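You operate a simulated robot arm through the tools that you are given. There is no shell and no other tool. Be economical: measure what you need, move in short steps, check, and stop when the job is done.

You are at the controls of a simulated two-armed robot. One attempt, no reset.

## Task
Fetch the pink jacket and stand it on the yellow punched sheet on the low shelf of the sconce bay. Put the small jug in the bowl of the sink. Open the book rest end drawer, fetch the blue pad from the inside of the book rest end drawer and set it on the clear end of the bench, then shut the drawer. Lift the lens cover open. Any order will do. Set down upright: pink jacket, small jug.

Only the result counts: the job must be done as asked and must still hold three seconds after the hand-in. Knocking over, shifting, dropping, spilling or breaking anything else fails it. Lids that push on must go on centred and level and be pressed home; caps that screw on are set level and turned clockwise until they are tight. Flat cloth is picked up by pressing the open fingertips on it (5 to 10 N) and closing them slowly along it; thin cloth reads only 2 to 8 mm in the jaws.

## Robot
Two 6-joint arms with two-finger parallel grippers on one trunk, on a base that drives. Base frame: it is fixed to the floor where the robot stands at the start and does not move with it; the origin is under the middle of the robot, x ahead of it, y to its left, z up. Units: mm, rad, N and s.
The left shoulder is at the start at [60, 187, 772], the right one opposite. With the tool pointing down near the work surface each hand reaches from about 240 to 620 mm from the robot's upright axis, wherever it stands, measured 20 degrees to its own side. Places, roughly: book rest end drawer [-3600, -2000, 600]; bowl of the sink [-4600, -3600, 800]; clear end of the bench [-5500, -1600, 800]; lens cover [-4500, 700, 900]; pad [-3500, -2000, 750]; pink jacket (5x14x19 cm) [500, -200, 600]; punched sheet [500, 750, 500]; small jug (11x7x9 cm) [-2300, -2100, 600]. Payload 1.57 kg a hand.
The TCP of each hand is the grasp point between the finger pads, 30 mm short of the fingertips. In the tool frame z runs along the fingers and y along their closing line. The gripper opens to 110 mm. The fingers are 24 mm wide and 12 mm thick; the gripper's body (48 by 112 mm) begins 78 mm behind the TCP.
Orientation is that of the tool frame in the base frame, as a unit quaternion [w, x, y, z]. With the fingers straight down and closing along the base's y, the tool's x points along the base's -x, its y along +y and its z along -z.

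## Interface
- The arms move only by the tool send_rows. It takes "left_targets", "right_targets" or both (then of equal length, played together; a hand with none holds still); each is a list of rows, each a list of 6 numbers: the shift along the base's x, y, z in mm, then the turn, a rotation vector about the base's x, y, z in rad. In form: [[x, y, z, ax, ay, az], ...]. A call has 1 to 10 rows; each row is the pose to reach, as a shift and turn from the pose commanded when the call began. "left_fingers" and "right_fingers" are, for a hand that has rows, the gripper command, from -1 (fully open) to 1 (shut), values between in proportion, set as the call begins (left out, the last holds). Each row takes 0.2 s and may step no farther than 50 mm and 0.15 rad from the row before; otherwise, or with a gripper value out of range, the whole call is refused. Where a pose cannot be reached the arm comes as near as it can. A force on the tool above 40 N (or 10 N above the force at the start of the call, whichever is more), or a blocked arm, ends the call early, and 0.2 s more pass. The fingers move at their own pace (about 153 mm/s each) and stop on an object; they squeeze with about 24 N. The grip force told is the motor's: it shows also when the fingers shut on nothing. Time passes only in rows, and 0.2 s behind the last, so rows that repeat a pose let the fingers close. It gives the time, the measured TCP pose, the force on the tool (base axes), the opening and the grip force at its end, in the units of the frame above (readings bear some noise), with the torque about the TCP (base axes, N m) and any sound that the robot's microphone picked up.
- Cameras (640 x 400 px; columns grow to the right, rows downward): "scene" is now at [11.9, 15.4, 1309.8]; the picture's right is [0.19, -0.98, 0.00], its down [-0.79, -0.15, -0.59] and it looks along [0.58, 0.11, -0.80] (base axes); focal length 263 px, centre (320, 200). "left" rides on the left gripper at [70, -16, -141] in its tool frame; the picture's right is [0.23, 0.97, 0.00], its down [-0.86, 0.20, -0.48] and it looks along [-0.47, 0.11, 0.88] (tool axes); focal length 222 px, centre (320, 200). "right" rides on the right gripper at [70, 16, -141] in its tool frame; the picture's right is [-0.23, 0.97, 0.00], its down [-0.86, -0.20, -0.48] and it looks along [-0.47, -0.11, 0.88] (tool axes); focal length 222 px, centre (320, 200). There is no depth. A picture from a camera that has moved, and an enlarged one, comes with that camera's place and axes in the base frame and with its lens.
- capture(camera): a new picture of that camera. The clock stands still meanwhile.
- raise_lower(by): slides the trunk up (or, below 0, down) by that many mm; the arms and the scene camera ride with it, the base frame stays. It gives what a move gives, with no picture.
- roll_base(legs): drives the robot by 1 to 6 legs, each [ahead, left, turn to the left] in mm, mm and rad, along the robot's own axes; the way and the turn of a leg run together, so that a leg with both is an arc; at most 1500 mm and 3.142 rad a leg. The arms and the cameras ride along, it lands a little off, and it stops where it bumps. It gives what a move gives.
- head_to(pan, tilt): turns the head with the scene camera to pan (to the left, within 1.501 rad either way) and tilt (down, from -0.506 to 1.204), counted from straight ahead of the robot. It gives what a move gives.
- zoom(camera, box): a new picture of the part [left, top, right, bottom] of that camera's present view, enlarged. The clock stands still meanwhile.
- finish_job(): hands the job in; it is judged then, once.

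Go step by step. Nothing tells you exact positions but the pictures and the camera data: compare them with the known pose of the tool, close in by small moves and look again before you grip or let go. The budget is 165 turns and 118 pictures, counting those below and the enlarged ones. Unless the task says otherwise, let go and move clear before handing in, and close with one line.

The tools are called after "Call:" as name(argument=value, ...) on one line, values as JSON. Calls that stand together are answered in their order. send_rows: Moves the arms, as the interface text tells. Its arguments: {"type":"object","properties":{"left_targets":{"type":"array","items":{"type":"array","items":{"type":"number"}}},"left_fingers":{"type":"number"},"right_targets":{"type":"array","items":{"type":"array","items":{"type":"number"}}},"right_fingers":{"type":"number"}},"required":[]} The other tools are called the same way: raise_lower (by) slides the trunk up or down; roll_base (legs) drives the base; head_to (pan, tilt) turns the head that bears the scene camera; capture (camera) takes a picture; zoom (camera, box) takes an enlarged picture of a part of a camera's view; finish_job () hands the job in.

At the start:

```text
clock: 0.0
left_tool_pos: [282.0, 413.3, 706.7]
left_ee_rot: [0.0, 0.0, 1.0, 0.0]
left_ft_force: [-0.3, 1.0, 0.3]
left_moment: [-0.01, 0.02, 0.02]
left_gripper_width: 110.1
left_grasp_force: 0.0
right_tool_pos: [342.1, 34.0, 702.6]
right_ee_rot: [0.0, 0.0, 1.0, 0.0]
right_ft_force: [-0.2, 0.4, 0.0]
right_moment: [0.01, -0.03, -0.02]
right_gripper_width: 110.0
right_grasp_force: 0.0
trunk travel left (down, up): [-400.0, 590.0]
robot x, y, heading: [1.6, 2.5, 0.0]
head pan, tilt: [0.192, 0.934]
```

scene: 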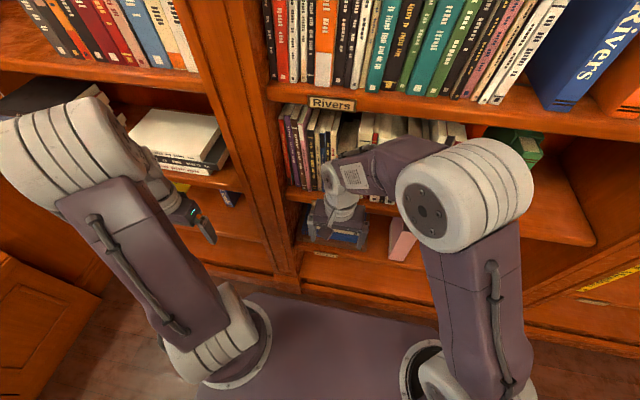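
right: 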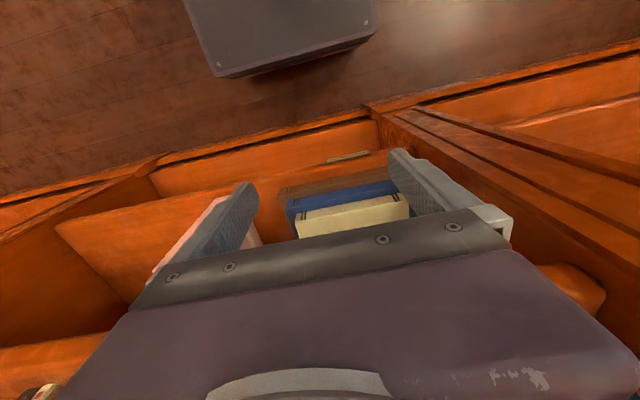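
left: 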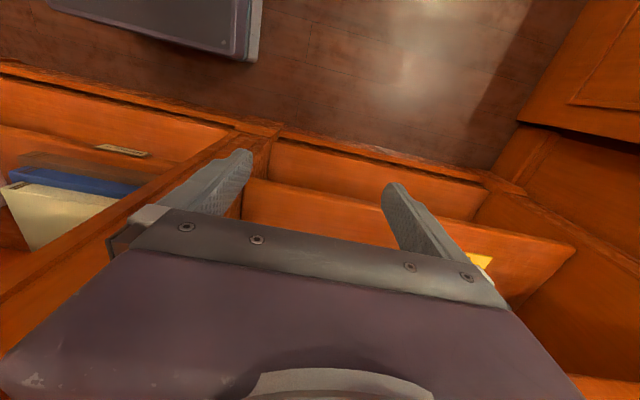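

I see a bookshelf right in front with a pink item near the right hand. I'll first look at it with the head turned.

Call:
head_to(pan=-0.4, tilt=0.9)

Call:
capture(camera="scene")

Call:
head_to(pan=0.9, tilt=0.7)

Call:
capture(camera="scene")

```text
clock: 1.0
left_tool_pos: [281.4, 413.4, 707.6]
left_ee_rot: [0.0, 0.0, 1.0, 0.0]
left_ft_force: [-1.1, 0.3, -0.1]
left_moment: [0.04, 0.0, 0.03]
left_gripper_width: 110.2
left_grasp_force: 0.0
right_tool_pos: [340.7, 34.2, 702.4]
right_ee_rot: [0.0, -0.001, 1.0, 0.001]
right_ft_force: [-0.6, 0.3, -0.5]
right_moment: [-0.03, 0.04, 0.0]
right_gripper_width: 110.4
right_grasp_force: 0.1
trunk travel left (down, up): [-400.0, 590.0]
robot x, y, heading: [-0.8, -2.2, 0.006]
head pan, tilt: [-0.4, 0.901]
```

```text
114 pictures are left
camera scene: at [9.2, -27.9, 1312.3], right [-0.39, -0.92, 0.0], down [-0.72, 0.3, -0.62], along [0.57, -0.24, -0.78], focal length 263 px, centre (320, 200)
```

scene: 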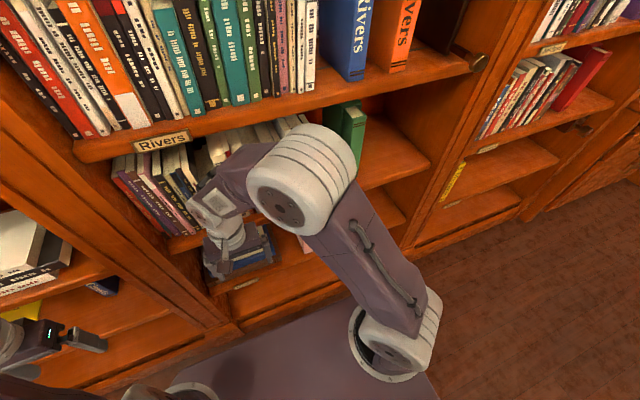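

```text
clock: 2.5
left_tool_pos: [281.6, 413.4, 706.9]
left_ee_rot: [-0.001, 0.0, 1.0, 0.0]
left_ft_force: [-0.6, -0.9, -0.8]
left_moment: [0.01, 0.0, -0.01]
left_gripper_width: 109.9
left_grasp_force: 0.0
right_tool_pos: [342.3, 34.4, 702.6]
right_ee_rot: [-0.001, 0.0, 1.0, 0.0]
right_ft_force: [-0.1, 0.0, 0.0]
right_moment: [-0.01, 0.03, 0.04]
right_gripper_width: 110.2
right_grasp_force: 0.1
trunk travel left (down, up): [-400.0, 590.0]
robot x, y, heading: [0.7, -4.1, -0.001]
head pan, tilt: [0.901, 0.7]
```

```text
113 pictures are left
camera scene: at [-7.5, 67.9, 1328.5], right [0.78, -0.62, 0.0], down [-0.4, -0.5, -0.76], along [0.48, 0.6, -0.64], focal length 263 px, centre (320, 200)
```

scene: 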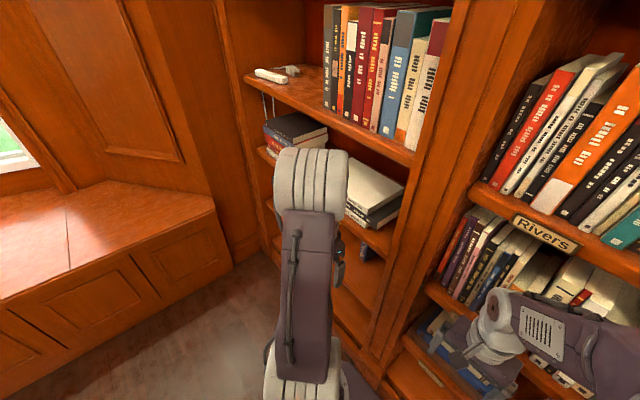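

The low shelf sits under other shelves, so I'll back off and lower the trunk for a level look.

Call:
roll_base(legs=[[-500, 0, 0]])

Call:
raise_lower(by=-350)

Call:
head_to(pan=0.0, tilt=0.4)

Call:
capture(camera="scene")

Call:
head_to(pan=0.7, tilt=0.4)

Call:
capture(camera="scene")

```text
clock: 5.4
left_tool_pos: [-222.4, 412.3, 706.1]
left_ee_rot: [0.0, -0.001, 1.0, -0.001]
left_ft_force: [-1.0, 0.1, 0.6]
left_moment: [0.0, -0.02, 0.0]
left_gripper_width: 109.8
left_grasp_force: 0.0
right_tool_pos: [-163.0, 35.4, 703.2]
right_ee_rot: [0.0, -0.001, 1.0, 0.0]
right_ft_force: [-1.4, 0.0, -0.3]
right_moment: [-0.03, -0.01, -0.02]
right_gripper_width: 110.1
right_grasp_force: 0.0
trunk travel left (down, up): [-400.0, 590.0]
robot x, y, heading: [-503.8, -0.9, -0.003]
head pan, tilt: [0.901, 0.7]
```

```text
clock: 8.8
left_tool_pos: [-222.2, 412.7, 356.5]
left_ee_rot: [0.0, -0.001, 1.0, 0.0]
left_ft_force: [0.8, -0.4, 0.2]
left_moment: [-0.02, 0.02, 0.02]
left_gripper_width: 109.9
left_grasp_force: 0.0
right_tool_pos: [-162.3, 33.0, 352.5]
right_ee_rot: [0.0, 0.0, 1.0, 0.001]
right_ft_force: [-0.5, -0.1, 0.9]
right_moment: [0.02, -0.01, 0.02]
right_gripper_width: 110.0
right_grasp_force: 0.0
trunk travel left (down, up): [-50.0, 940.0]
robot x, y, heading: [-503.8, 0.5, 0.006]
head pan, tilt: [0.901, 0.7]
```

```text
clock: 10.0
left_tool_pos: [-222.0, 412.3, 357.1]
left_ee_rot: [0.0, -0.001, 1.0, 0.0]
left_ft_force: [0.1, 0.9, 0.0]
left_moment: [0.03, -0.01, 0.0]
left_gripper_width: 109.7
left_grasp_force: 0.1
right_tool_pos: [-161.8, 34.7, 352.0]
right_ee_rot: [0.001, -0.002, 1.0, 0.0]
right_ft_force: [-0.5, -0.5, 0.4]
right_moment: [-0.01, 0.01, -0.02]
right_gripper_width: 110.2
right_grasp_force: 0.0
trunk travel left (down, up): [-50.0, 940.0]
robot x, y, heading: [-504.9, 0.7, 0.005]
head pan, tilt: [0.0, 0.4]
```

```text
112 pictures are left
camera scene: at [-471.5, 1.1, 1005.3], right [0.0, -1.0, 0.0], down [-0.39, 0.0, -0.92], along [0.92, 0.0, -0.39], focal length 263 px, centre (320, 200)
```

scene: 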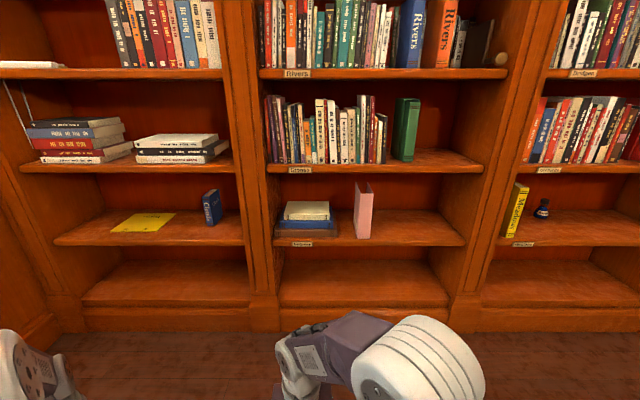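

```text
clock: 11.1
left_tool_pos: [-222.9, 414.4, 357.1]
left_ee_rot: [-0.001, -0.001, 1.0, 0.0]
left_ft_force: [0.4, 0.2, -0.6]
left_moment: [0.0, -0.01, -0.03]
left_gripper_width: 110.1
left_grasp_force: 0.1
right_tool_pos: [-161.9, 34.8, 352.1]
right_ee_rot: [0.001, -0.001, 1.0, 0.0]
right_ft_force: [0.9, 1.0, -0.3]
right_moment: [0.03, 0.0, 0.0]
right_gripper_width: 109.9
right_grasp_force: 0.1
trunk travel left (down, up): [-50.0, 940.0]
robot x, y, heading: [-503.6, 0.6, 0.002]
head pan, tilt: [0.7, 0.4]
```

```text
111 pictures are left
camera scene: at [-493.4, 60.6, 1005.3], right [0.64, -0.76, 0.0], down [-0.3, -0.25, -0.92], along [0.7, 0.59, -0.39], focal length 263 px, centre (320, 200)
```

scene: 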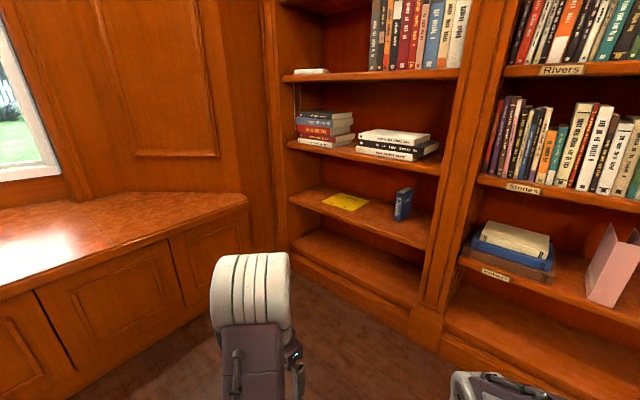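

The pink jacket is a book standing upright mid-shelf. The yellow sheet is on the same-height shelf of the left bay, with a blue book beside it. I'll zoom to measure.

Call:
head_to(pan=0.0, tilt=0.5)

Call:
zoom(camera="scene", box=[260, 130, 420, 230])

Call:
zoom(camera="scene", box=[40, 110, 280, 260])

Call:
raise_lower(by=-50)

Call:
roll_base(legs=[[0, 300, 0]])

Call:
capture(camera="scene")

```text
clock: 12.2
left_tool_pos: [-222.5, 413.2, 355.8]
left_ee_rot: [0.001, -0.001, 1.0, 0.0]
left_ft_force: [0.2, -0.1, 0.1]
left_moment: [0.01, -0.01, -0.01]
left_gripper_width: 109.6
left_grasp_force: 0.0
right_tool_pos: [-162.3, 34.2, 351.8]
right_ee_rot: [0.0, 0.0, 1.0, 0.0]
right_ft_force: [0.3, -0.4, 0.3]
right_moment: [0.0, 0.01, 0.01]
right_gripper_width: 109.9
right_grasp_force: 0.2
trunk travel left (down, up): [-50.0, 940.0]
robot x, y, heading: [-505.5, -0.3, -0.002]
head pan, tilt: [0.0, 0.499]
```

```text
4.00 times, centred on (340, 180) of scene
camera zoom: at [-473.2, 1.1, 996.2], right [0.0, -1.0, 0.0], down [-0.48, 0.0, -0.88], along [0.88, 0.0, -0.48], focal length 1054 px, centre (240, 280)
```

zoom: 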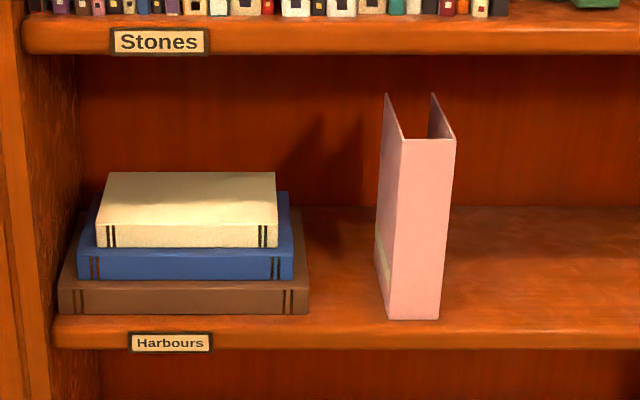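

```text
2.67 times, centred on (160, 185) of scene
camera zoom: at [-473.2, 1.1, 996.2], right [0.0, -1.0, 0.0], down [-0.48, 0.0, -0.88], along [0.88, 0.0, -0.48], focal length 702 px, centre (747, 240)
```

zoom: 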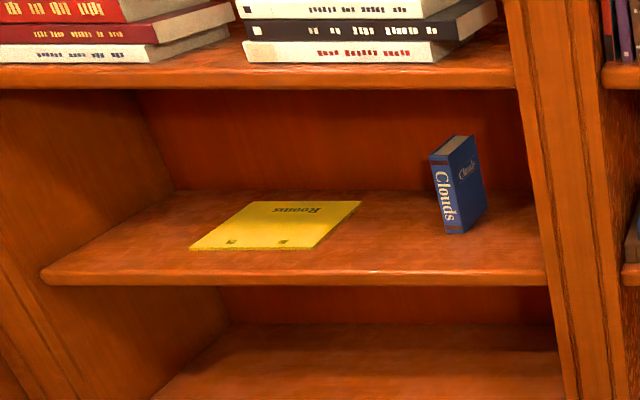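

```text
clock: 13.1
left_tool_pos: [-222.6, 413.5, 306.3]
left_ee_rot: [0.0, 0.0, 1.0, 0.001]
left_ft_force: [-0.4, 0.9, 0.1]
left_moment: [-0.03, 0.0, -0.02]
left_gripper_width: 110.0
left_grasp_force: 0.1
right_tool_pos: [-161.9, 33.6, 302.8]
right_ee_rot: [0.0, -0.001, 1.0, 0.0]
right_ft_force: [-0.5, -0.5, 0.7]
right_moment: [0.0, 0.02, 0.01]
right_gripper_width: 110.0
right_grasp_force: 0.0
trunk travel left (down, up): [0.0, 990.0]
robot x, y, heading: [-507.2, 0.1, -0.001]
head pan, tilt: [0.0, 0.499]
```

```text
clock: 15.2
left_tool_pos: [-222.4, 714.6, 307.7]
left_ee_rot: [0.0, 0.0, 1.0, 0.0]
left_ft_force: [-0.3, 0.6, 0.0]
left_moment: [0.0, 0.0, -0.02]
left_gripper_width: 109.9
left_grasp_force: 0.1
right_tool_pos: [-162.7, 335.3, 301.6]
right_ee_rot: [0.001, 0.001, 1.0, 0.0]
right_ft_force: [0.1, 0.0, 0.2]
right_moment: [0.0, -0.03, -0.01]
right_gripper_width: 110.2
right_grasp_force: 0.0
trunk travel left (down, up): [0.0, 990.0]
robot x, y, heading: [-506.0, 304.9, -0.001]
head pan, tilt: [0.0, 0.499]
```

```text
108 pictures are left
camera scene: at [-473.6, 303.0, 946.2], right [0.0, -1.0, 0.0], down [-0.48, 0.0, -0.88], along [0.88, 0.0, -0.48], focal length 263 px, centre (320, 200)
```

scene: 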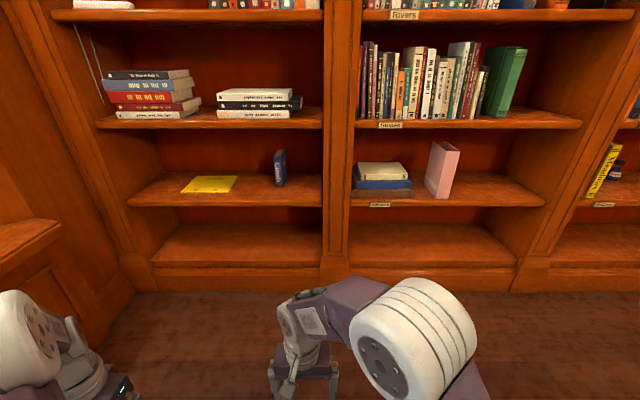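

The jacket's spine faces out at x≈400, y −141…−190, z 475–665, with a shelf at z≈740 above it, so it needs a level grasp from the front. The sheet spans about x 455–620, y 665–847. I'll use the left hand, so I'm lining up the base and turning that hand level.

Call:
roll_base(legs=[[0, -657, 0]])

Call:
raise_lower(by=270)

Call:
send_rows(left_targets=[[15, -20, 0, 0, -0.15, 0], [30, -40, 0, 0, -0.3, 0], [45, -60, 0, 0, -0.45, 0], [60, -80, 0, 0, -0.6, 0], [75, -100, 0, 0, -0.75, 0], [90, -120, 0, 0, -0.9, 0], [105, -140, 0, 0, -1.05, 0], [120, -160, 0, 0, -1.2, 0], [135, -180, 0, 0, -1.35, 0], [150, -200, 0, 0, -1.5, 0]], right_targets=[[0, -15, 0, 0, 0, 0], [0, -30, 0, 0, 0, 0], [0, -45, 0, 0, 0, 0], [0, -60, 0, 0, 0, 0], [0, -75, 0, 0, 0, 0], [0, -90, 0, 0, 0, 0], [0, -105, 0, 0, 0, 0], [0, -120, 0, 0, 0, 0], [0, -135, 0, 0, 0, 0], [0, -150, 0, 0, 0, 0]])

Call:
send_rows(left_targets=[[10, -20, 0, 0, -0.0708, 0], [20, -30, 0, 0, -0.0708, 0]])

Call:
capture(camera="left")

Call:
capture(camera="scene")

```text
clock: 18.8
left_tool_pos: [-223.5, 60.0, 306.0]
left_ee_rot: [0.0, -0.005, 1.0, 0.0]
left_ft_force: [0.3, -0.4, 0.0]
left_moment: [0.01, 0.04, -0.01]
left_gripper_width: 109.9
left_grasp_force: 0.2
right_tool_pos: [-158.3, -318.0, 301.4]
right_ee_rot: [0.0, -0.005, 1.0, 0.001]
right_ft_force: [0.2, -0.1, 0.6]
right_moment: [0.04, -0.04, 0.0]
right_gripper_width: 109.9
right_grasp_force: 0.1
trunk travel left (down, up): [0.0, 990.0]
robot x, y, heading: [-499.4, -353.4, 0.013]
head pan, tilt: [0.0, 0.499]
```

```text
clock: 21.6
left_tool_pos: [-222.8, 59.6, 576.1]
left_ee_rot: [0.0, -0.005, 1.0, 0.0]
left_ft_force: [0.0, 1.1, 0.0]
left_moment: [-0.02, -0.01, 0.01]
left_gripper_width: 109.9
left_grasp_force: 0.1
right_tool_pos: [-158.0, -318.4, 572.7]
right_ee_rot: [0.0, -0.005, 1.0, -0.001]
right_ft_force: [-0.1, 0.1, -0.3]
right_moment: [-0.04, 0.03, -0.01]
right_gripper_width: 110.1
right_grasp_force: 0.0
trunk travel left (down, up): [-270.0, 720.0]
robot x, y, heading: [-497.8, -358.5, 0.017]
head pan, tilt: [0.0, 0.499]
```

```text
clock: 23.8
left_tool_pos: [-7.6, -143.7, 609.7]
left_ee_rot: [0.655, -0.057, 0.747, -0.096]
left_ft_force: [-0.4, -0.5, -1.4]
left_moment: [0.0, -0.19, 0.05]
left_gripper_width: 109.9
left_grasp_force: 0.1
left hand out of reach, approached as far as the arm can: row 4, 5, 6, 7, 8, 9, 10
right_tool_pos: [-157.2, -467.4, 570.0]
right_ee_rot: [-0.003, -0.006, 1.0, 0.001]
right_ft_force: [1.6, -0.9, -0.5]
right_moment: [0.02, 0.11, -0.02]
right_gripper_width: 110.2
right_grasp_force: 0.1
trunk travel left (down, up): [-270.0, 720.0]
robot x, y, heading: [-497.9, -355.5, 0.01]
head pan, tilt: [0.0, 0.499]
```

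```text
clock: 24.4
left_tool_pos: [1.0, -147.6, 609.6]
left_ee_rot: [0.682, -0.051, 0.722, -0.105]
left_ft_force: [0.1, 0.5, -0.1]
left_moment: [0.04, -0.02, 0.0]
left_gripper_width: 109.9
left_grasp_force: 0.2
left hand out of reach, approached as far as the arm can: row 1, 2
right_tool_pos: [-158.9, -467.1, 572.5]
right_ee_rot: [0.0, -0.005, 1.0, 0.001]
right_ft_force: [-0.2, 0.5, 0.5]
right_moment: [0.0, 0.0, -0.02]
right_gripper_width: 109.8
right_grasp_force: 0.1
trunk travel left (down, up): [-270.0, 720.0]
robot x, y, heading: [-500.2, -354.3, 0.007]
head pan, tilt: [0.0, 0.499]
```

```text
107 pictures are left
camera left: at [-145.5, -168.6, 552.4], right [0.05, 0.9, -0.44], down [-0.41, 0.42, 0.81], along [0.91, 0.14, 0.39], focal length 222 px, centre (320, 200)
```

left: 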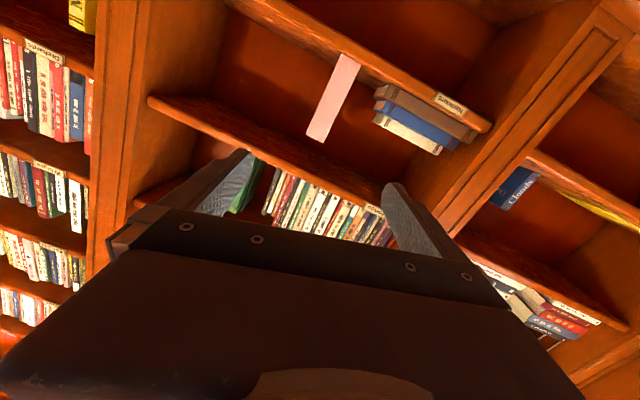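

```text
106 pictures are left
camera scene: at [-469.7, -354.1, 1216.2], right [0.01, -1.0, 0.0], down [-0.48, -0.01, -0.88], along [0.88, 0.01, -0.48], focal length 263 px, centre (320, 200)
```

scene: 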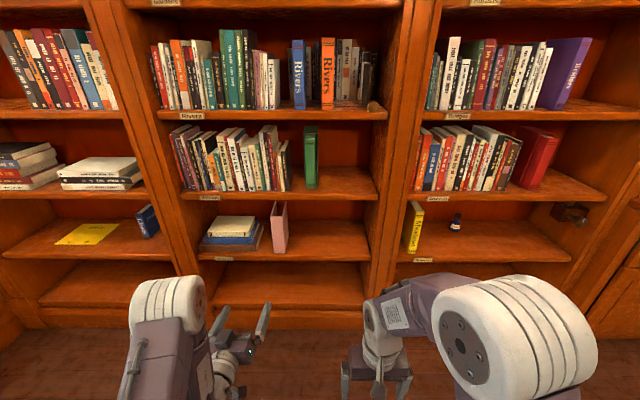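

The arm got as near as it could; the pose is likely too close to the shoulder. I'll extend the hand farther out.

Call:
send_rows(left_targets=[[40, 0, 0, 0, 0, 0], [80, 0, 0, 0, 0, 0], [120, 0, 0, 0, 0, 0], [160, 0, 0, 0, 0, 0]])

```text
clock: 25.4
left_tool_pos: [161.2, -126.5, 609.2]
left_ee_rot: [0.681, -0.046, 0.723, -0.108]
left_ft_force: [0.6, 0.1, 0.8]
left_moment: [0.02, 0.01, 0.01]
left_gripper_width: 109.8
left_grasp_force: 0.2
left hand out of reach, approached as far as the arm can: row 1, 2, 3, 4
right_tool_pos: [-157.5, -466.9, 572.2]
right_ee_rot: [0.0, -0.006, 1.0, 0.0]
right_ft_force: [0.1, -0.1, 0.0]
right_moment: [0.03, 0.01, 0.03]
right_gripper_width: 109.9
right_grasp_force: 0.1
trunk travel left (down, up): [-270.0, 720.0]
robot x, y, heading: [-498.8, -359.8, 0.013]
head pan, tilt: [0.0, 0.499]
```

Call:
send_rows(left_targets=[[0, 0, -10, 0.11, -0.03, 0.044], [0, 0, -30, 0.218, -0.06, 0.088]])

```text
clock: 25.9
left_tool_pos: [165.5, -80.0, 590.7]
left_ee_rot: [0.704, -0.011, 0.71, -0.026]
left_ft_force: [-0.3, 0.1, -1.2]
left_moment: [-0.02, 0.01, -0.01]
left_gripper_width: 109.9
left_grasp_force: 0.1
left hand out of reach, approached as far as the arm can: row 1, 2
right_tool_pos: [-159.9, -467.8, 572.0]
right_ee_rot: [0.0, -0.006, 1.0, 0.0]
right_ft_force: [0.7, 0.7, 0.0]
right_moment: [0.02, 0.0, 0.03]
right_gripper_width: 109.9
right_grasp_force: 0.0
trunk travel left (down, up): [-270.0, 720.0]
robot x, y, heading: [-495.6, -354.0, 0.016]
head pan, tilt: [0.0, 0.499]
```

Call:
send_rows(left_targets=[[0, 10, -10, 0.03, -0.004, 0.01], [0, 20, -20, 0.052, -0.009, 0.021]])

Call:
capture(camera="left")

```text
clock: 26.6
left_tool_pos: [177.0, -47.2, 574.8]
left_ee_rot: [0.706, -0.003, 0.708, -0.01]
left_ft_force: [0.1, -0.7, 1.1]
left_moment: [-0.01, 0.0, -0.01]
left_gripper_width: 110.1
left_grasp_force: 0.1
left hand out of reach, approached as far as the arm can: row 1, 2
right_tool_pos: [-158.2, -468.5, 572.5]
right_ee_rot: [-0.001, -0.005, 1.0, 0.0]
right_ft_force: [-0.6, 0.1, 0.6]
right_moment: [0.01, 0.01, 0.0]
right_gripper_width: 109.9
right_grasp_force: 0.1
trunk travel left (down, up): [-270.0, 720.0]
robot x, y, heading: [-499.3, -352.6, 0.008]
head pan, tilt: [0.0, 0.499]
```

```text
105 pictures are left
camera left: at [35.0, -63.2, 505.7], right [0.01, 0.97, -0.25], down [-0.47, 0.22, 0.85], along [0.88, 0.11, 0.46], focal length 222 px, centre (320, 200)
```

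left: 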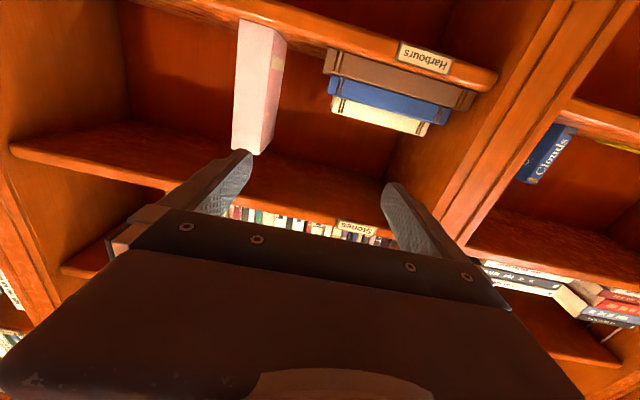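

The hand is level now. I'll shift right to line up with the jacket's spine and approach part-way.

Call:
roll_base(legs=[[0, -118, 0], [130, 0, -0.008]])

Call:
capture(camera="left")

Call:
capture(camera="scene")

```text
clock: 28.7
left_tool_pos: [309.3, -169.8, 573.1]
left_ee_rot: [0.706, 0.0, 0.708, -0.014]
left_ft_force: [0.3, -0.2, 0.1]
left_moment: [-0.02, -0.03, -0.02]
left_gripper_width: 110.1
left_grasp_force: 0.0
right_tool_pos: [-29.8, -586.4, 572.7]
right_ee_rot: [0.0, -0.002, 1.0, -0.001]
right_ft_force: [0.3, 0.5, -0.2]
right_moment: [-0.07, 0.03, 0.0]
right_gripper_width: 110.0
right_grasp_force: 0.1
trunk travel left (down, up): [-270.0, 720.0]
robot x, y, heading: [-366.5, -471.5, 0.004]
head pan, tilt: [0.0, 0.499]
```

```text
104 pictures are left
camera left: at [168.4, -184.3, 505.4], right [0.02, 0.97, -0.25], down [-0.47, 0.23, 0.85], along [0.88, 0.1, 0.46], focal length 222 px, centre (320, 200)
```

left: 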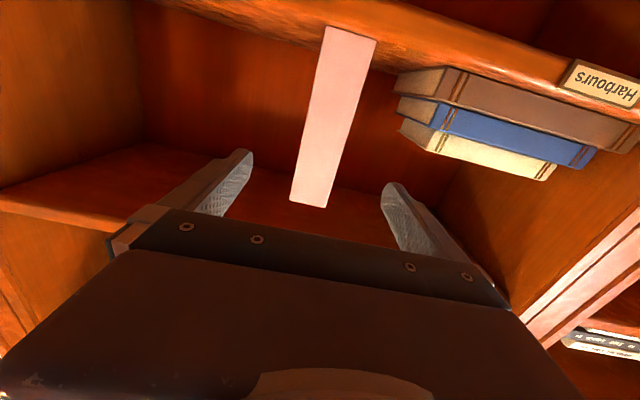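

```text
103 pictures are left
camera scene: at [-338.1, -470.3, 1216.2], right [0.0, -1.0, 0.0], down [-0.48, 0.0, -0.88], along [0.88, 0.0, -0.48], focal length 263 px, centre (320, 200)
```

scene: 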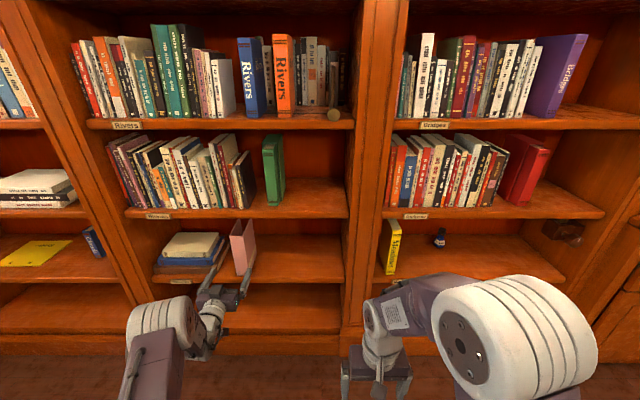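

The jacket stays centred between the fingers at y≈−170. I'll drive on so the pads straddle its spine end.

Call:
roll_base(legs=[[132, 0, 0]])

Call:
capture(camera="left")

```text
clock: 30.0
left_tool_pos: [445.5, -170.3, 573.4]
left_ee_rot: [0.706, 0.0, 0.708, -0.015]
left_ft_force: [1.2, 0.0, -0.7]
left_moment: [-0.02, 0.01, -0.01]
left_gripper_width: 110.0
left_grasp_force: 0.1
right_tool_pos: [105.5, -588.1, 571.8]
right_ee_rot: [0.0, -0.002, 1.0, 0.0]
right_ft_force: [0.2, -0.9, 1.1]
right_moment: [0.0, -0.02, 0.03]
right_gripper_width: 110.0
right_grasp_force: 0.1
trunk travel left (down, up): [-270.0, 720.0]
robot x, y, heading: [-231.1, -473.6, -0.001]
head pan, tilt: [0.0, 0.499]
```

```text
102 pictures are left
camera left: at [303.3, -184.9, 505.4], right [0.02, 0.97, -0.25], down [-0.47, 0.23, 0.85], along [0.88, 0.1, 0.46], focal length 222 px, centre (320, 200)
```

left: 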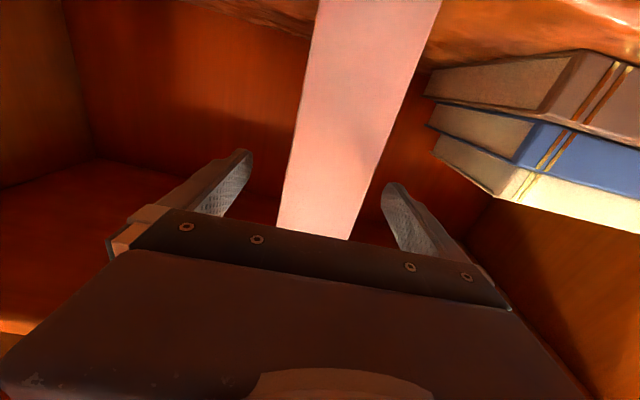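

Call:
send_rows(left_targets=[[0, 0, 0, 0, 0, 0], [0, 0, 0, 0, 0, 0], [0, 0, 0, 0, 0, 0]], left_fingers=0.2)

Call:
send_rows(left_targets=[[0, 0, 0, 0, 0, 0], [0, 0, 0, 0, 0, 0], [0, 0, 0, 0, 0, 0]], left_fingers=1)

Call:
capture(camera="left")

```text
clock: 30.8
left_tool_pos: [445.5, -170.1, 574.9]
left_ee_rot: [0.706, 0.001, 0.708, -0.015]
left_ft_force: [0.8, 0.7, 1.5]
left_moment: [0.15, -0.06, -0.01]
left_gripper_width: 49.8
left_grasp_force: 24.3
right_tool_pos: [104.7, -587.7, 572.5]
right_ee_rot: [0.0, 0.0, 1.0, 0.001]
right_ft_force: [-0.2, -0.4, 0.3]
right_moment: [-0.01, 0.01, 0.0]
right_gripper_width: 110.1
right_grasp_force: 0.0
trunk travel left (down, up): [-270.0, 720.0]
robot x, y, heading: [-235.2, -471.6, 0.004]
head pan, tilt: [0.0, 0.499]
```

```text
clock: 31.6
left_tool_pos: [445.2, -170.0, 575.4]
left_ee_rot: [0.707, 0.001, 0.708, -0.014]
left_ft_force: [0.0, 1.3, 2.1]
left_moment: [0.21, 0.01, 0.0]
left_gripper_width: 49.6
left_grasp_force: 24.1
right_tool_pos: [105.3, -587.6, 573.2]
right_ee_rot: [-0.001, -0.001, 1.0, 0.0]
right_ft_force: [-0.7, 0.7, 0.4]
right_moment: [-0.02, -0.01, -0.01]
right_gripper_width: 110.2
right_grasp_force: 0.1
trunk travel left (down, up): [-270.0, 720.0]
robot x, y, heading: [-235.0, -472.9, 0.0]
head pan, tilt: [0.0, 0.499]
```

```text
101 pictures are left
camera left: at [303.0, -184.8, 506.1], right [0.02, 0.97, -0.25], down [-0.47, 0.23, 0.85], along [0.88, 0.1, 0.46], focal length 222 px, centre (320, 200)
```

left: 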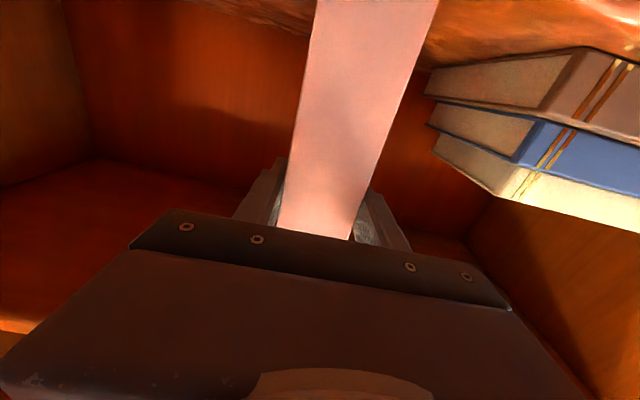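

Gripped at 49.6 mm. Next I'll lift 25 mm, back out and roll left to the sheet bay.

Call:
raise_lower(by=25)

Call:
roll_base(legs=[[-270, 0, 0], [0, 922, 0]])

Call:
head_to(pan=0.3, tilt=0.6)

Call:
capture(camera="scene")

Call:
capture(camera="left")

```text
clock: 32.3
left_tool_pos: [446.0, -169.7, 598.2]
left_ee_rot: [0.706, 0.001, 0.708, -0.015]
left_ft_force: [-0.2, -0.1, 0.5]
left_moment: [0.03, 0.05, 0.0]
left_gripper_width: 49.5
left_grasp_force: 23.8
right_tool_pos: [105.1, -587.1, 596.8]
right_ee_rot: [0.0, 0.0, 1.0, -0.001]
right_ft_force: [-0.1, 0.4, -0.5]
right_moment: [0.0, 0.01, 0.01]
right_gripper_width: 109.9
right_grasp_force: 0.2
trunk travel left (down, up): [-295.0, 695.0]
robot x, y, heading: [-235.8, -469.7, -0.003]
head pan, tilt: [0.0, 0.499]
```

```text
clock: 38.6
left_tool_pos: [171.6, 741.3, 598.8]
left_ee_rot: [0.706, 0.0, 0.708, -0.013]
left_ft_force: [0.8, 0.1, -0.7]
left_moment: [0.03, 0.01, -0.01]
left_gripper_width: 49.6
left_grasp_force: 24.0
right_tool_pos: [-168.0, 324.0, 597.1]
right_ee_rot: [0.001, -0.002, 1.0, 0.0]
right_ft_force: [0.0, -1.2, 0.2]
right_moment: [0.02, 0.03, 0.01]
right_gripper_width: 109.9
right_grasp_force: 0.0
trunk travel left (down, up): [-295.0, 695.0]
robot x, y, heading: [-512.4, 436.1, 0.007]
head pan, tilt: [0.0, 0.499]
```

```text
clock: 39.4
left_tool_pos: [172.0, 741.3, 599.4]
left_ee_rot: [0.706, 0.0, 0.708, -0.014]
left_ft_force: [-0.5, 0.6, -1.0]
left_moment: [0.03, 0.01, -0.04]
left_gripper_width: 49.6
left_grasp_force: 23.6
right_tool_pos: [-168.2, 322.9, 596.0]
right_ee_rot: [0.0, -0.001, 1.0, 0.0]
right_ft_force: [0.2, 0.1, -0.4]
right_moment: [0.0, -0.01, -0.03]
right_gripper_width: 110.0
right_grasp_force: 0.0
trunk travel left (down, up): [-295.0, 695.0]
robot x, y, heading: [-505.3, 441.0, 0.007]
head pan, tilt: [0.3, 0.6]
```

```text
100 pictures are left
camera scene: at [-484.1, 466.2, 1232.1], right [0.3, -0.95, 0.0], down [-0.54, -0.17, -0.83], along [0.79, 0.25, -0.56], focal length 263 px, centre (320, 200)
```

scene: 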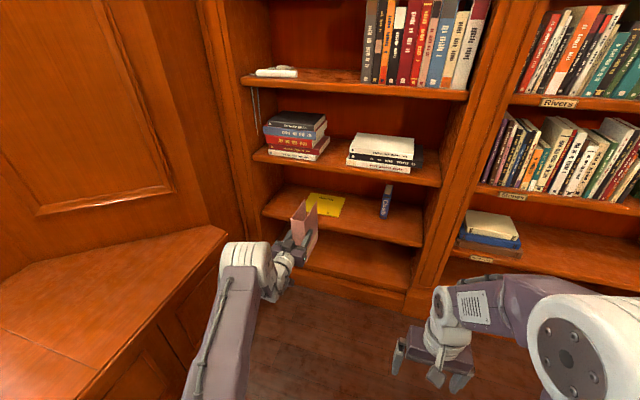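

```text
99 pictures are left
camera left: at [29.0, 726.8, 530.7], right [0.02, 0.97, -0.25], down [-0.47, 0.23, 0.85], along [0.88, 0.1, 0.46], focal length 222 px, centre (320, 200)
```

left: 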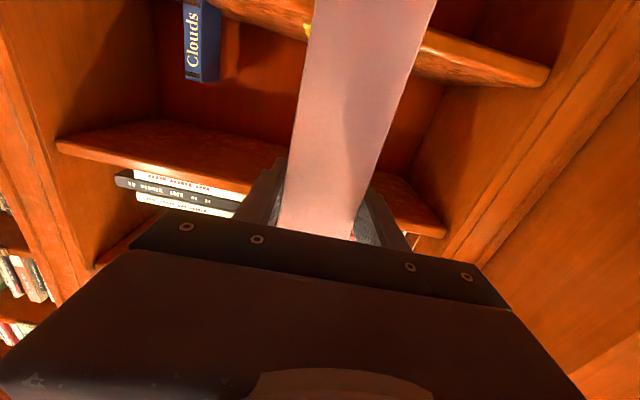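

Call:
zoom(camera="scene", box=[240, 150, 440, 275])

```text
3.20 times, centred on (340, 212) of scene
camera zoom: at [-484.1, 466.2, 1232.1], right [0.3, -0.95, 0.0], down [-0.54, -0.17, -0.83], along [0.79, 0.25, -0.56], focal length 843 px, centre (256, 160)
```

zoom: 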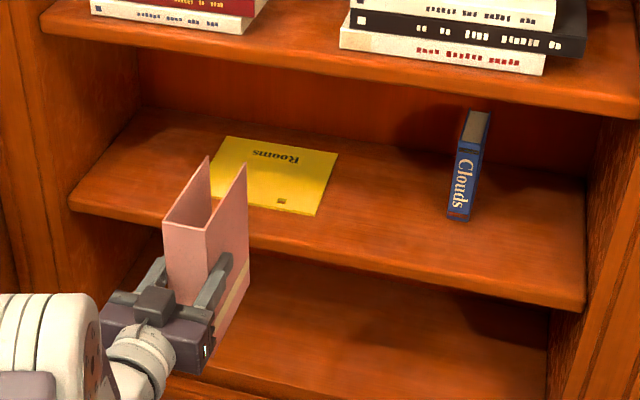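

The sheet's centre comes out near (547, 767). I'll roll sideways a bit and then into the bay so the jacket is centred over it.

Call:
roll_base(legs=[[0, 22, -0.004], [335, 0, 0]])

Call:
zoom(camera="scene", box=[240, 150, 480, 300])

```text
clock: 42.0
left_tool_pos: [508.7, 759.6, 598.6]
left_ee_rot: [0.706, 0.002, 0.708, -0.016]
left_ft_force: [-0.1, 0.6, -0.7]
left_moment: [0.01, 0.01, -0.04]
left_gripper_width: 49.5
left_grasp_force: 24.2
right_tool_pos: [167.3, 343.5, 596.8]
right_ee_rot: [0.0, 0.001, 1.0, 0.0]
right_ft_force: [0.1, 0.4, 0.3]
right_moment: [0.01, 0.0, 0.01]
right_gripper_width: 110.0
right_grasp_force: 0.1
trunk travel left (down, up): [-295.0, 695.0]
robot x, y, heading: [-171.8, 460.5, -0.006]
head pan, tilt: [0.3, 0.6]
```

```text
2.67 times, centred on (360, 225) of scene
camera zoom: at [-147.9, 487.5, 1232.1], right [0.29, -0.96, 0.0], down [-0.54, -0.17, -0.82], along [0.79, 0.24, -0.57], focal length 702 px, centre (213, 133)
```

zoom: 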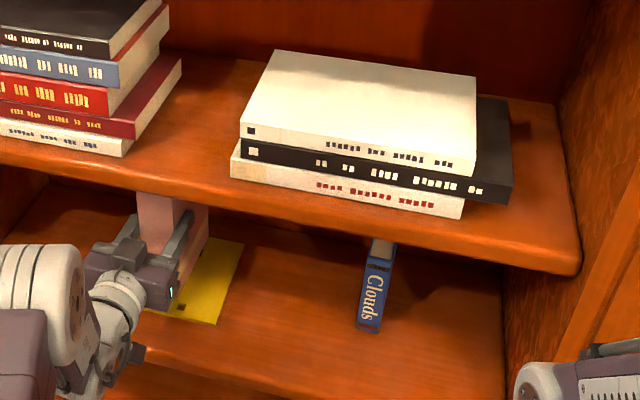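

It's over the sheet; I'll lower it down gently.

Call:
raise_lower(by=-18)

Call:
capture(camera="left")

Call:
send_rows(left_targets=[[0, 0, -1.5, 0, 0, 0], [0, 0, -3, 0, 0, 0]])

```text
clock: 42.6
left_tool_pos: [508.4, 758.3, 581.2]
left_ee_rot: [0.706, 0.002, 0.708, -0.014]
left_ft_force: [-0.8, -0.4, -0.3]
left_moment: [0.0, 0.03, 0.0]
left_gripper_width: 49.3
left_grasp_force: 24.3
right_tool_pos: [165.9, 343.6, 580.1]
right_ee_rot: [0.0, 0.002, 1.0, 0.0]
right_ft_force: [-0.7, 0.4, -0.8]
right_moment: [0.01, 0.0, 0.0]
right_gripper_width: 109.9
right_grasp_force: 0.0
trunk travel left (down, up): [-277.0, 713.0]
robot x, y, heading: [-174.3, 457.5, -0.004]
head pan, tilt: [0.3, 0.6]
```

```text
96 pictures are left
camera left: at [366.3, 744.7, 512.7], right [0.02, 0.97, -0.25], down [-0.47, 0.23, 0.85], along [0.88, 0.1, 0.46], focal length 222 px, centre (320, 200)
```

left: 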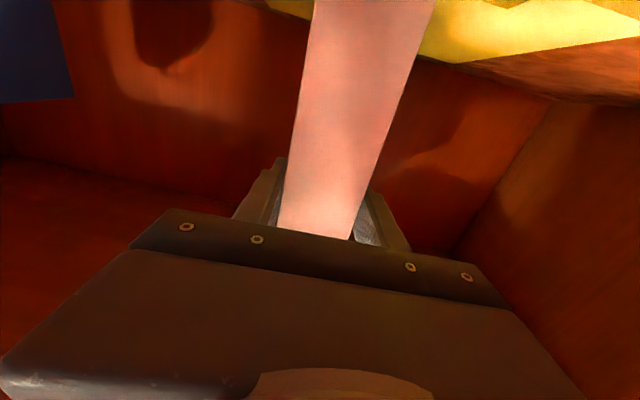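

```text
clock: 43.2
left_tool_pos: [507.9, 759.7, 579.5]
left_ee_rot: [0.707, 0.003, 0.707, -0.016]
left_ft_force: [0.1, -1.8, 4.4]
left_moment: [-0.04, 0.12, 0.02]
left_gripper_width: 49.2
left_grasp_force: 24.3
right_tool_pos: [165.3, 343.2, 579.2]
right_ee_rot: [0.0, 0.002, 1.0, 0.001]
right_ft_force: [-0.4, 0.3, 0.0]
right_moment: [0.01, 0.0, -0.02]
right_gripper_width: 110.1
right_grasp_force: 0.1
trunk travel left (down, up): [-277.0, 713.0]
robot x, y, heading: [-176.1, 460.6, -0.0]
head pan, tilt: [0.3, 0.6]
```

It's resting on the sheet with light contact. I'll open the fingers and back straight out.

Call:
send_rows(left_targets=[[0, 0, 0, 0, 0, 0], [0, 0, 0, 0, 0, 0], [0, 0, 0, 0, 0, 0]], left_fingers=-0.6)

Call:
roll_base(legs=[[-400, 0, 0]])

Call:
zoom(camera="scene", box=[240, 130, 440, 255])

```text
clock: 44.0
left_tool_pos: [507.3, 759.5, 578.1]
left_ee_rot: [0.706, 0.001, 0.708, -0.015]
left_ft_force: [-0.2, -0.1, -0.5]
left_moment: [-0.01, -0.01, 0.01]
left_gripper_width: 88.1
left_grasp_force: 0.0
right_tool_pos: [166.8, 342.7, 579.4]
right_ee_rot: [0.0, 0.002, 1.0, 0.0]
right_ft_force: [0.3, -0.2, 0.0]
right_moment: [0.0, -0.03, -0.03]
right_gripper_width: 110.1
right_grasp_force: 0.0
trunk travel left (down, up): [-277.0, 713.0]
robot x, y, heading: [-173.1, 457.1, -0.0]
head pan, tilt: [0.3, 0.6]
```

```text
clock: 46.5
left_tool_pos: [107.1, 758.1, 578.5]
left_ee_rot: [0.706, 0.004, 0.708, -0.018]
left_ft_force: [-0.4, 0.9, -0.3]
left_moment: [-0.02, 0.03, 0.02]
left_gripper_width: 88.0
left_grasp_force: 0.0
right_tool_pos: [-237.1, 342.7, 579.6]
right_ee_rot: [-0.001, 0.003, 1.0, 0.0]
right_ft_force: [-0.9, 0.4, 0.4]
right_moment: [-0.01, -0.03, 0.02]
right_gripper_width: 110.3
right_grasp_force: 0.1
trunk travel left (down, up): [-277.0, 713.0]
robot x, y, heading: [-574.1, 457.7, -0.009]
head pan, tilt: [0.3, 0.6]
```

```text
3.20 times, centred on (340, 192) of scene
camera zoom: at [-551.8, 489.3, 1214.1], right [0.29, -0.96, 0.0], down [-0.54, -0.16, -0.83], along [0.79, 0.24, -0.56], focal length 843 px, centre (256, 224)
```

zoom: 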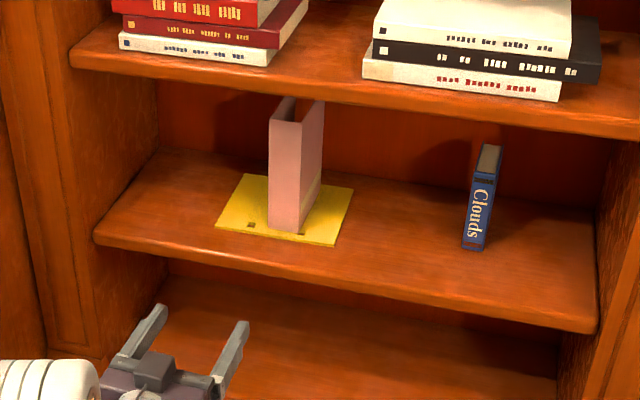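

The jacket stands on the sheet. I'll fold the left hand back to pointing down, raise a little and turn around to survey the room.

Call:
send_rows(left_targets=[[-20, 5, 0, 0, 0.15, 0], [-40, 10, 0, 0, 0.3, 0], [-70, 20, 0, 0, 0.45, 0], [-100, 30, 0, 0, 0.6, 0], [-140, 40, 0, 0, 0.75, 0], [-180, 50, 0, 0, 0.9, 0], [-220, 60, 0, 0, 1.05, 0], [-260, 70, 0, 0, 1.2, 0], [-300, 80, 0, 0, 1.35, 0], [-340, 90, 0, 0, 1.5, 0]], left_fingers=-1)

Call:
send_rows(left_targets=[[-30, 10, 0, 0, 0.0708, 0], [-60, 20, 0, 0, 0.0708, 0]])

Call:
raise_lower(by=200)

Call:
roll_base(legs=[[0, 0, 3.14]])

Call:
head_to(pan=0.6, tilt=0.25)

Call:
capture(camera="scene")

Call:
head_to(pan=-0.3, tilt=0.25)

Call:
capture(camera="scene")

```text
clock: 48.7
left_tool_pos: [-234.4, 849.6, 581.2]
left_ee_rot: [0.033, -0.01, 0.999, -0.014]
left_ft_force: [-0.5, 0.2, -0.1]
left_moment: [0.0, -0.03, 0.01]
left_gripper_width: 110.1
left_grasp_force: 0.0
right_tool_pos: [-236.8, 343.4, 578.5]
right_ee_rot: [0.0, 0.004, 1.0, 0.0]
right_ft_force: [0.0, 0.4, 0.3]
right_moment: [-0.02, 0.02, 0.0]
right_gripper_width: 110.0
right_grasp_force: 0.1
trunk travel left (down, up): [-277.0, 713.0]
robot x, y, heading: [-574.0, 465.0, -0.004]
head pan, tilt: [0.3, 0.6]
```

```text
clock: 49.3
left_tool_pos: [-294.7, 869.6, 579.3]
left_ee_rot: [-0.002, -0.009, 1.0, -0.014]
left_ft_force: [-0.2, -0.7, 0.0]
left_moment: [-0.01, 0.01, -0.01]
left_gripper_width: 110.0
left_grasp_force: 0.0
right_tool_pos: [-237.4, 344.0, 579.4]
right_ee_rot: [0.0, 0.004, 1.0, 0.0]
right_ft_force: [1.0, -0.4, 0.5]
right_moment: [-0.01, -0.01, 0.0]
right_gripper_width: 109.9
right_grasp_force: 0.0
trunk travel left (down, up): [-277.0, 713.0]
robot x, y, heading: [-575.4, 460.7, -0.007]
head pan, tilt: [0.3, 0.6]
```

```text
clock: 51.5
left_tool_pos: [-294.3, 869.7, 780.7]
left_ee_rot: [-0.002, -0.01, 1.0, -0.015]
left_ft_force: [-0.1, -0.5, 0.2]
left_moment: [-0.01, 0.03, 0.01]
left_gripper_width: 110.1
left_grasp_force: 0.1
right_tool_pos: [-237.6, 343.3, 777.7]
right_ee_rot: [0.0, 0.004, 1.0, 0.0]
right_ft_force: [0.0, 0.2, -0.1]
right_moment: [0.0, 0.01, 0.0]
right_gripper_width: 110.2
right_grasp_force: 0.0
trunk travel left (down, up): [-477.0, 513.0]
robot x, y, heading: [-575.7, 463.2, -0.006]
head pan, tilt: [0.3, 0.6]
```

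```text
clock: 59.2
left_tool_pos: [-856.2, 53.3, 780.4]
left_ee_rot: [-0.014, 1.0, 0.013, 0.001]
left_ft_force: [0.5, 0.0, -0.5]
left_moment: [0.0, 0.04, 0.02]
left_gripper_width: 110.0
left_grasp_force: 0.1
right_tool_pos: [-915.4, 579.3, 778.4]
right_ee_rot: [0.0, 1.0, -0.001, 0.0]
right_ft_force: [1.1, 0.7, 0.9]
right_moment: [0.02, 0.02, -0.02]
right_gripper_width: 109.9
right_grasp_force: 0.0
trunk travel left (down, up): [-477.0, 513.0]
robot x, y, heading: [-578.3, 460.5, 3.138]
head pan, tilt: [0.3, 0.6]
```

```text
clock: 60.1
left_tool_pos: [-856.4, 53.4, 779.5]
left_ee_rot: [-0.014, 1.0, 0.013, 0.001]
left_ft_force: [0.7, -0.1, 0.0]
left_moment: [0.0, -0.05, -0.01]
left_gripper_width: 109.9
left_grasp_force: 0.0
right_tool_pos: [-915.1, 579.4, 779.0]
right_ee_rot: [0.0, 1.0, -0.002, 0.0]
right_ft_force: [-0.4, -0.1, 0.3]
right_moment: [0.0, 0.02, 0.01]
right_gripper_width: 110.1
right_grasp_force: 0.1
trunk travel left (down, up): [-477.0, 513.0]
robot x, y, heading: [-571.7, 464.0, 3.14]
head pan, tilt: [0.6, 0.25]
```

```text
94 pictures are left
camera scene: at [-593.5, 410.6, 1446.3], right [-0.56, 0.83, 0.0], down [0.2, 0.14, -0.97], along [-0.8, -0.54, -0.25], focal length 263 px, centre (320, 200)
```

scene: 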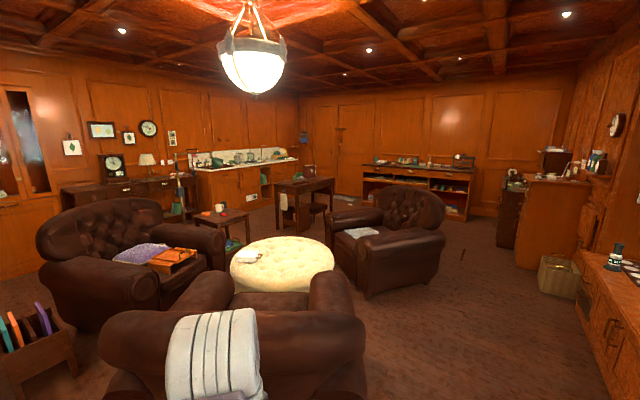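

```text
clock: 61.3
left_tool_pos: [-855.2, 53.2, 780.4]
left_ee_rot: [-0.015, 1.0, 0.012, 0.002]
left_ft_force: [0.4, -0.1, 0.6]
left_moment: [0.02, -0.05, -0.02]
left_gripper_width: 110.1
left_grasp_force: 0.0
right_tool_pos: [-914.8, 578.6, 779.2]
right_ee_rot: [0.0, 1.0, -0.002, 0.0]
right_ft_force: [0.0, -0.5, -0.6]
right_moment: [0.02, 0.01, 0.0]
right_gripper_width: 110.0
right_grasp_force: 0.1
trunk travel left (down, up): [-477.0, 513.0]
robot x, y, heading: [-575.0, 458.9, 3.138]
head pan, tilt: [-0.3, 0.25]
```

```text
93 pictures are left
camera scene: at [-605.3, 490.8, 1446.3], right [0.3, 0.95, 0.0], down [0.24, -0.07, -0.97], along [-0.93, 0.29, -0.25], focal length 263 px, centre (320, 200)
```

scene: 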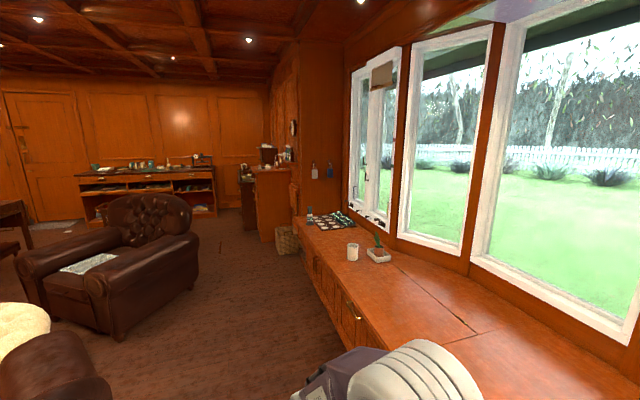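

The room map agrees with the hints. I'll zoom on the side table, desk and cabinet.

Call:
zoom(camera="scene", box=[210, 120, 370, 220])

Call:
head_to(pan=0.6, tilt=0.25)

Call:
zoom(camera="scene", box=[180, 130, 356, 240])

```text
4.00 times, centred on (290, 170) of scene
camera zoom: at [-605.3, 490.8, 1446.3], right [0.3, 0.95, 0.0], down [0.24, -0.07, -0.97], along [-0.93, 0.29, -0.25], focal length 1054 px, centre (440, 320)
```

zoom: 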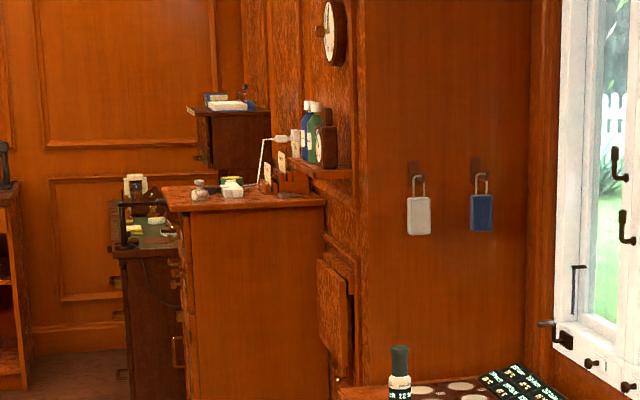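

```text
clock: 62.5
left_tool_pos: [-855.9, 53.8, 779.2]
left_ee_rot: [-0.015, 1.0, 0.012, 0.001]
left_ft_force: [-0.2, 0.5, -0.4]
left_moment: [-0.02, -0.02, -0.02]
left_gripper_width: 110.0
left_grasp_force: 0.0
right_tool_pos: [-914.2, 579.4, 779.7]
right_ee_rot: [0.0, 1.0, -0.002, -0.001]
right_ft_force: [0.1, -0.6, -0.2]
right_moment: [-0.01, 0.01, 0.03]
right_gripper_width: 110.1
right_grasp_force: 0.1
trunk travel left (down, up): [-477.0, 513.0]
robot x, y, heading: [-576.3, 462.3, 3.138]
head pan, tilt: [0.6, 0.25]
```

```text
3.64 times, centred on (268, 185) of scene
camera zoom: at [-593.4, 410.6, 1446.3], right [-0.56, 0.83, 0.0], down [0.2, 0.14, -0.97], along [-0.8, -0.54, -0.25], focal length 958 px, centre (509, 254)
```

zoom: 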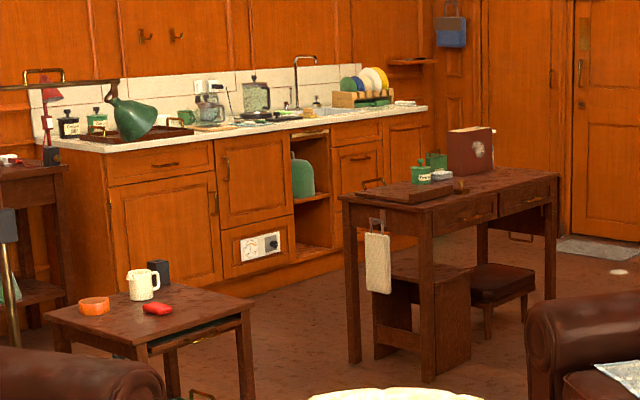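

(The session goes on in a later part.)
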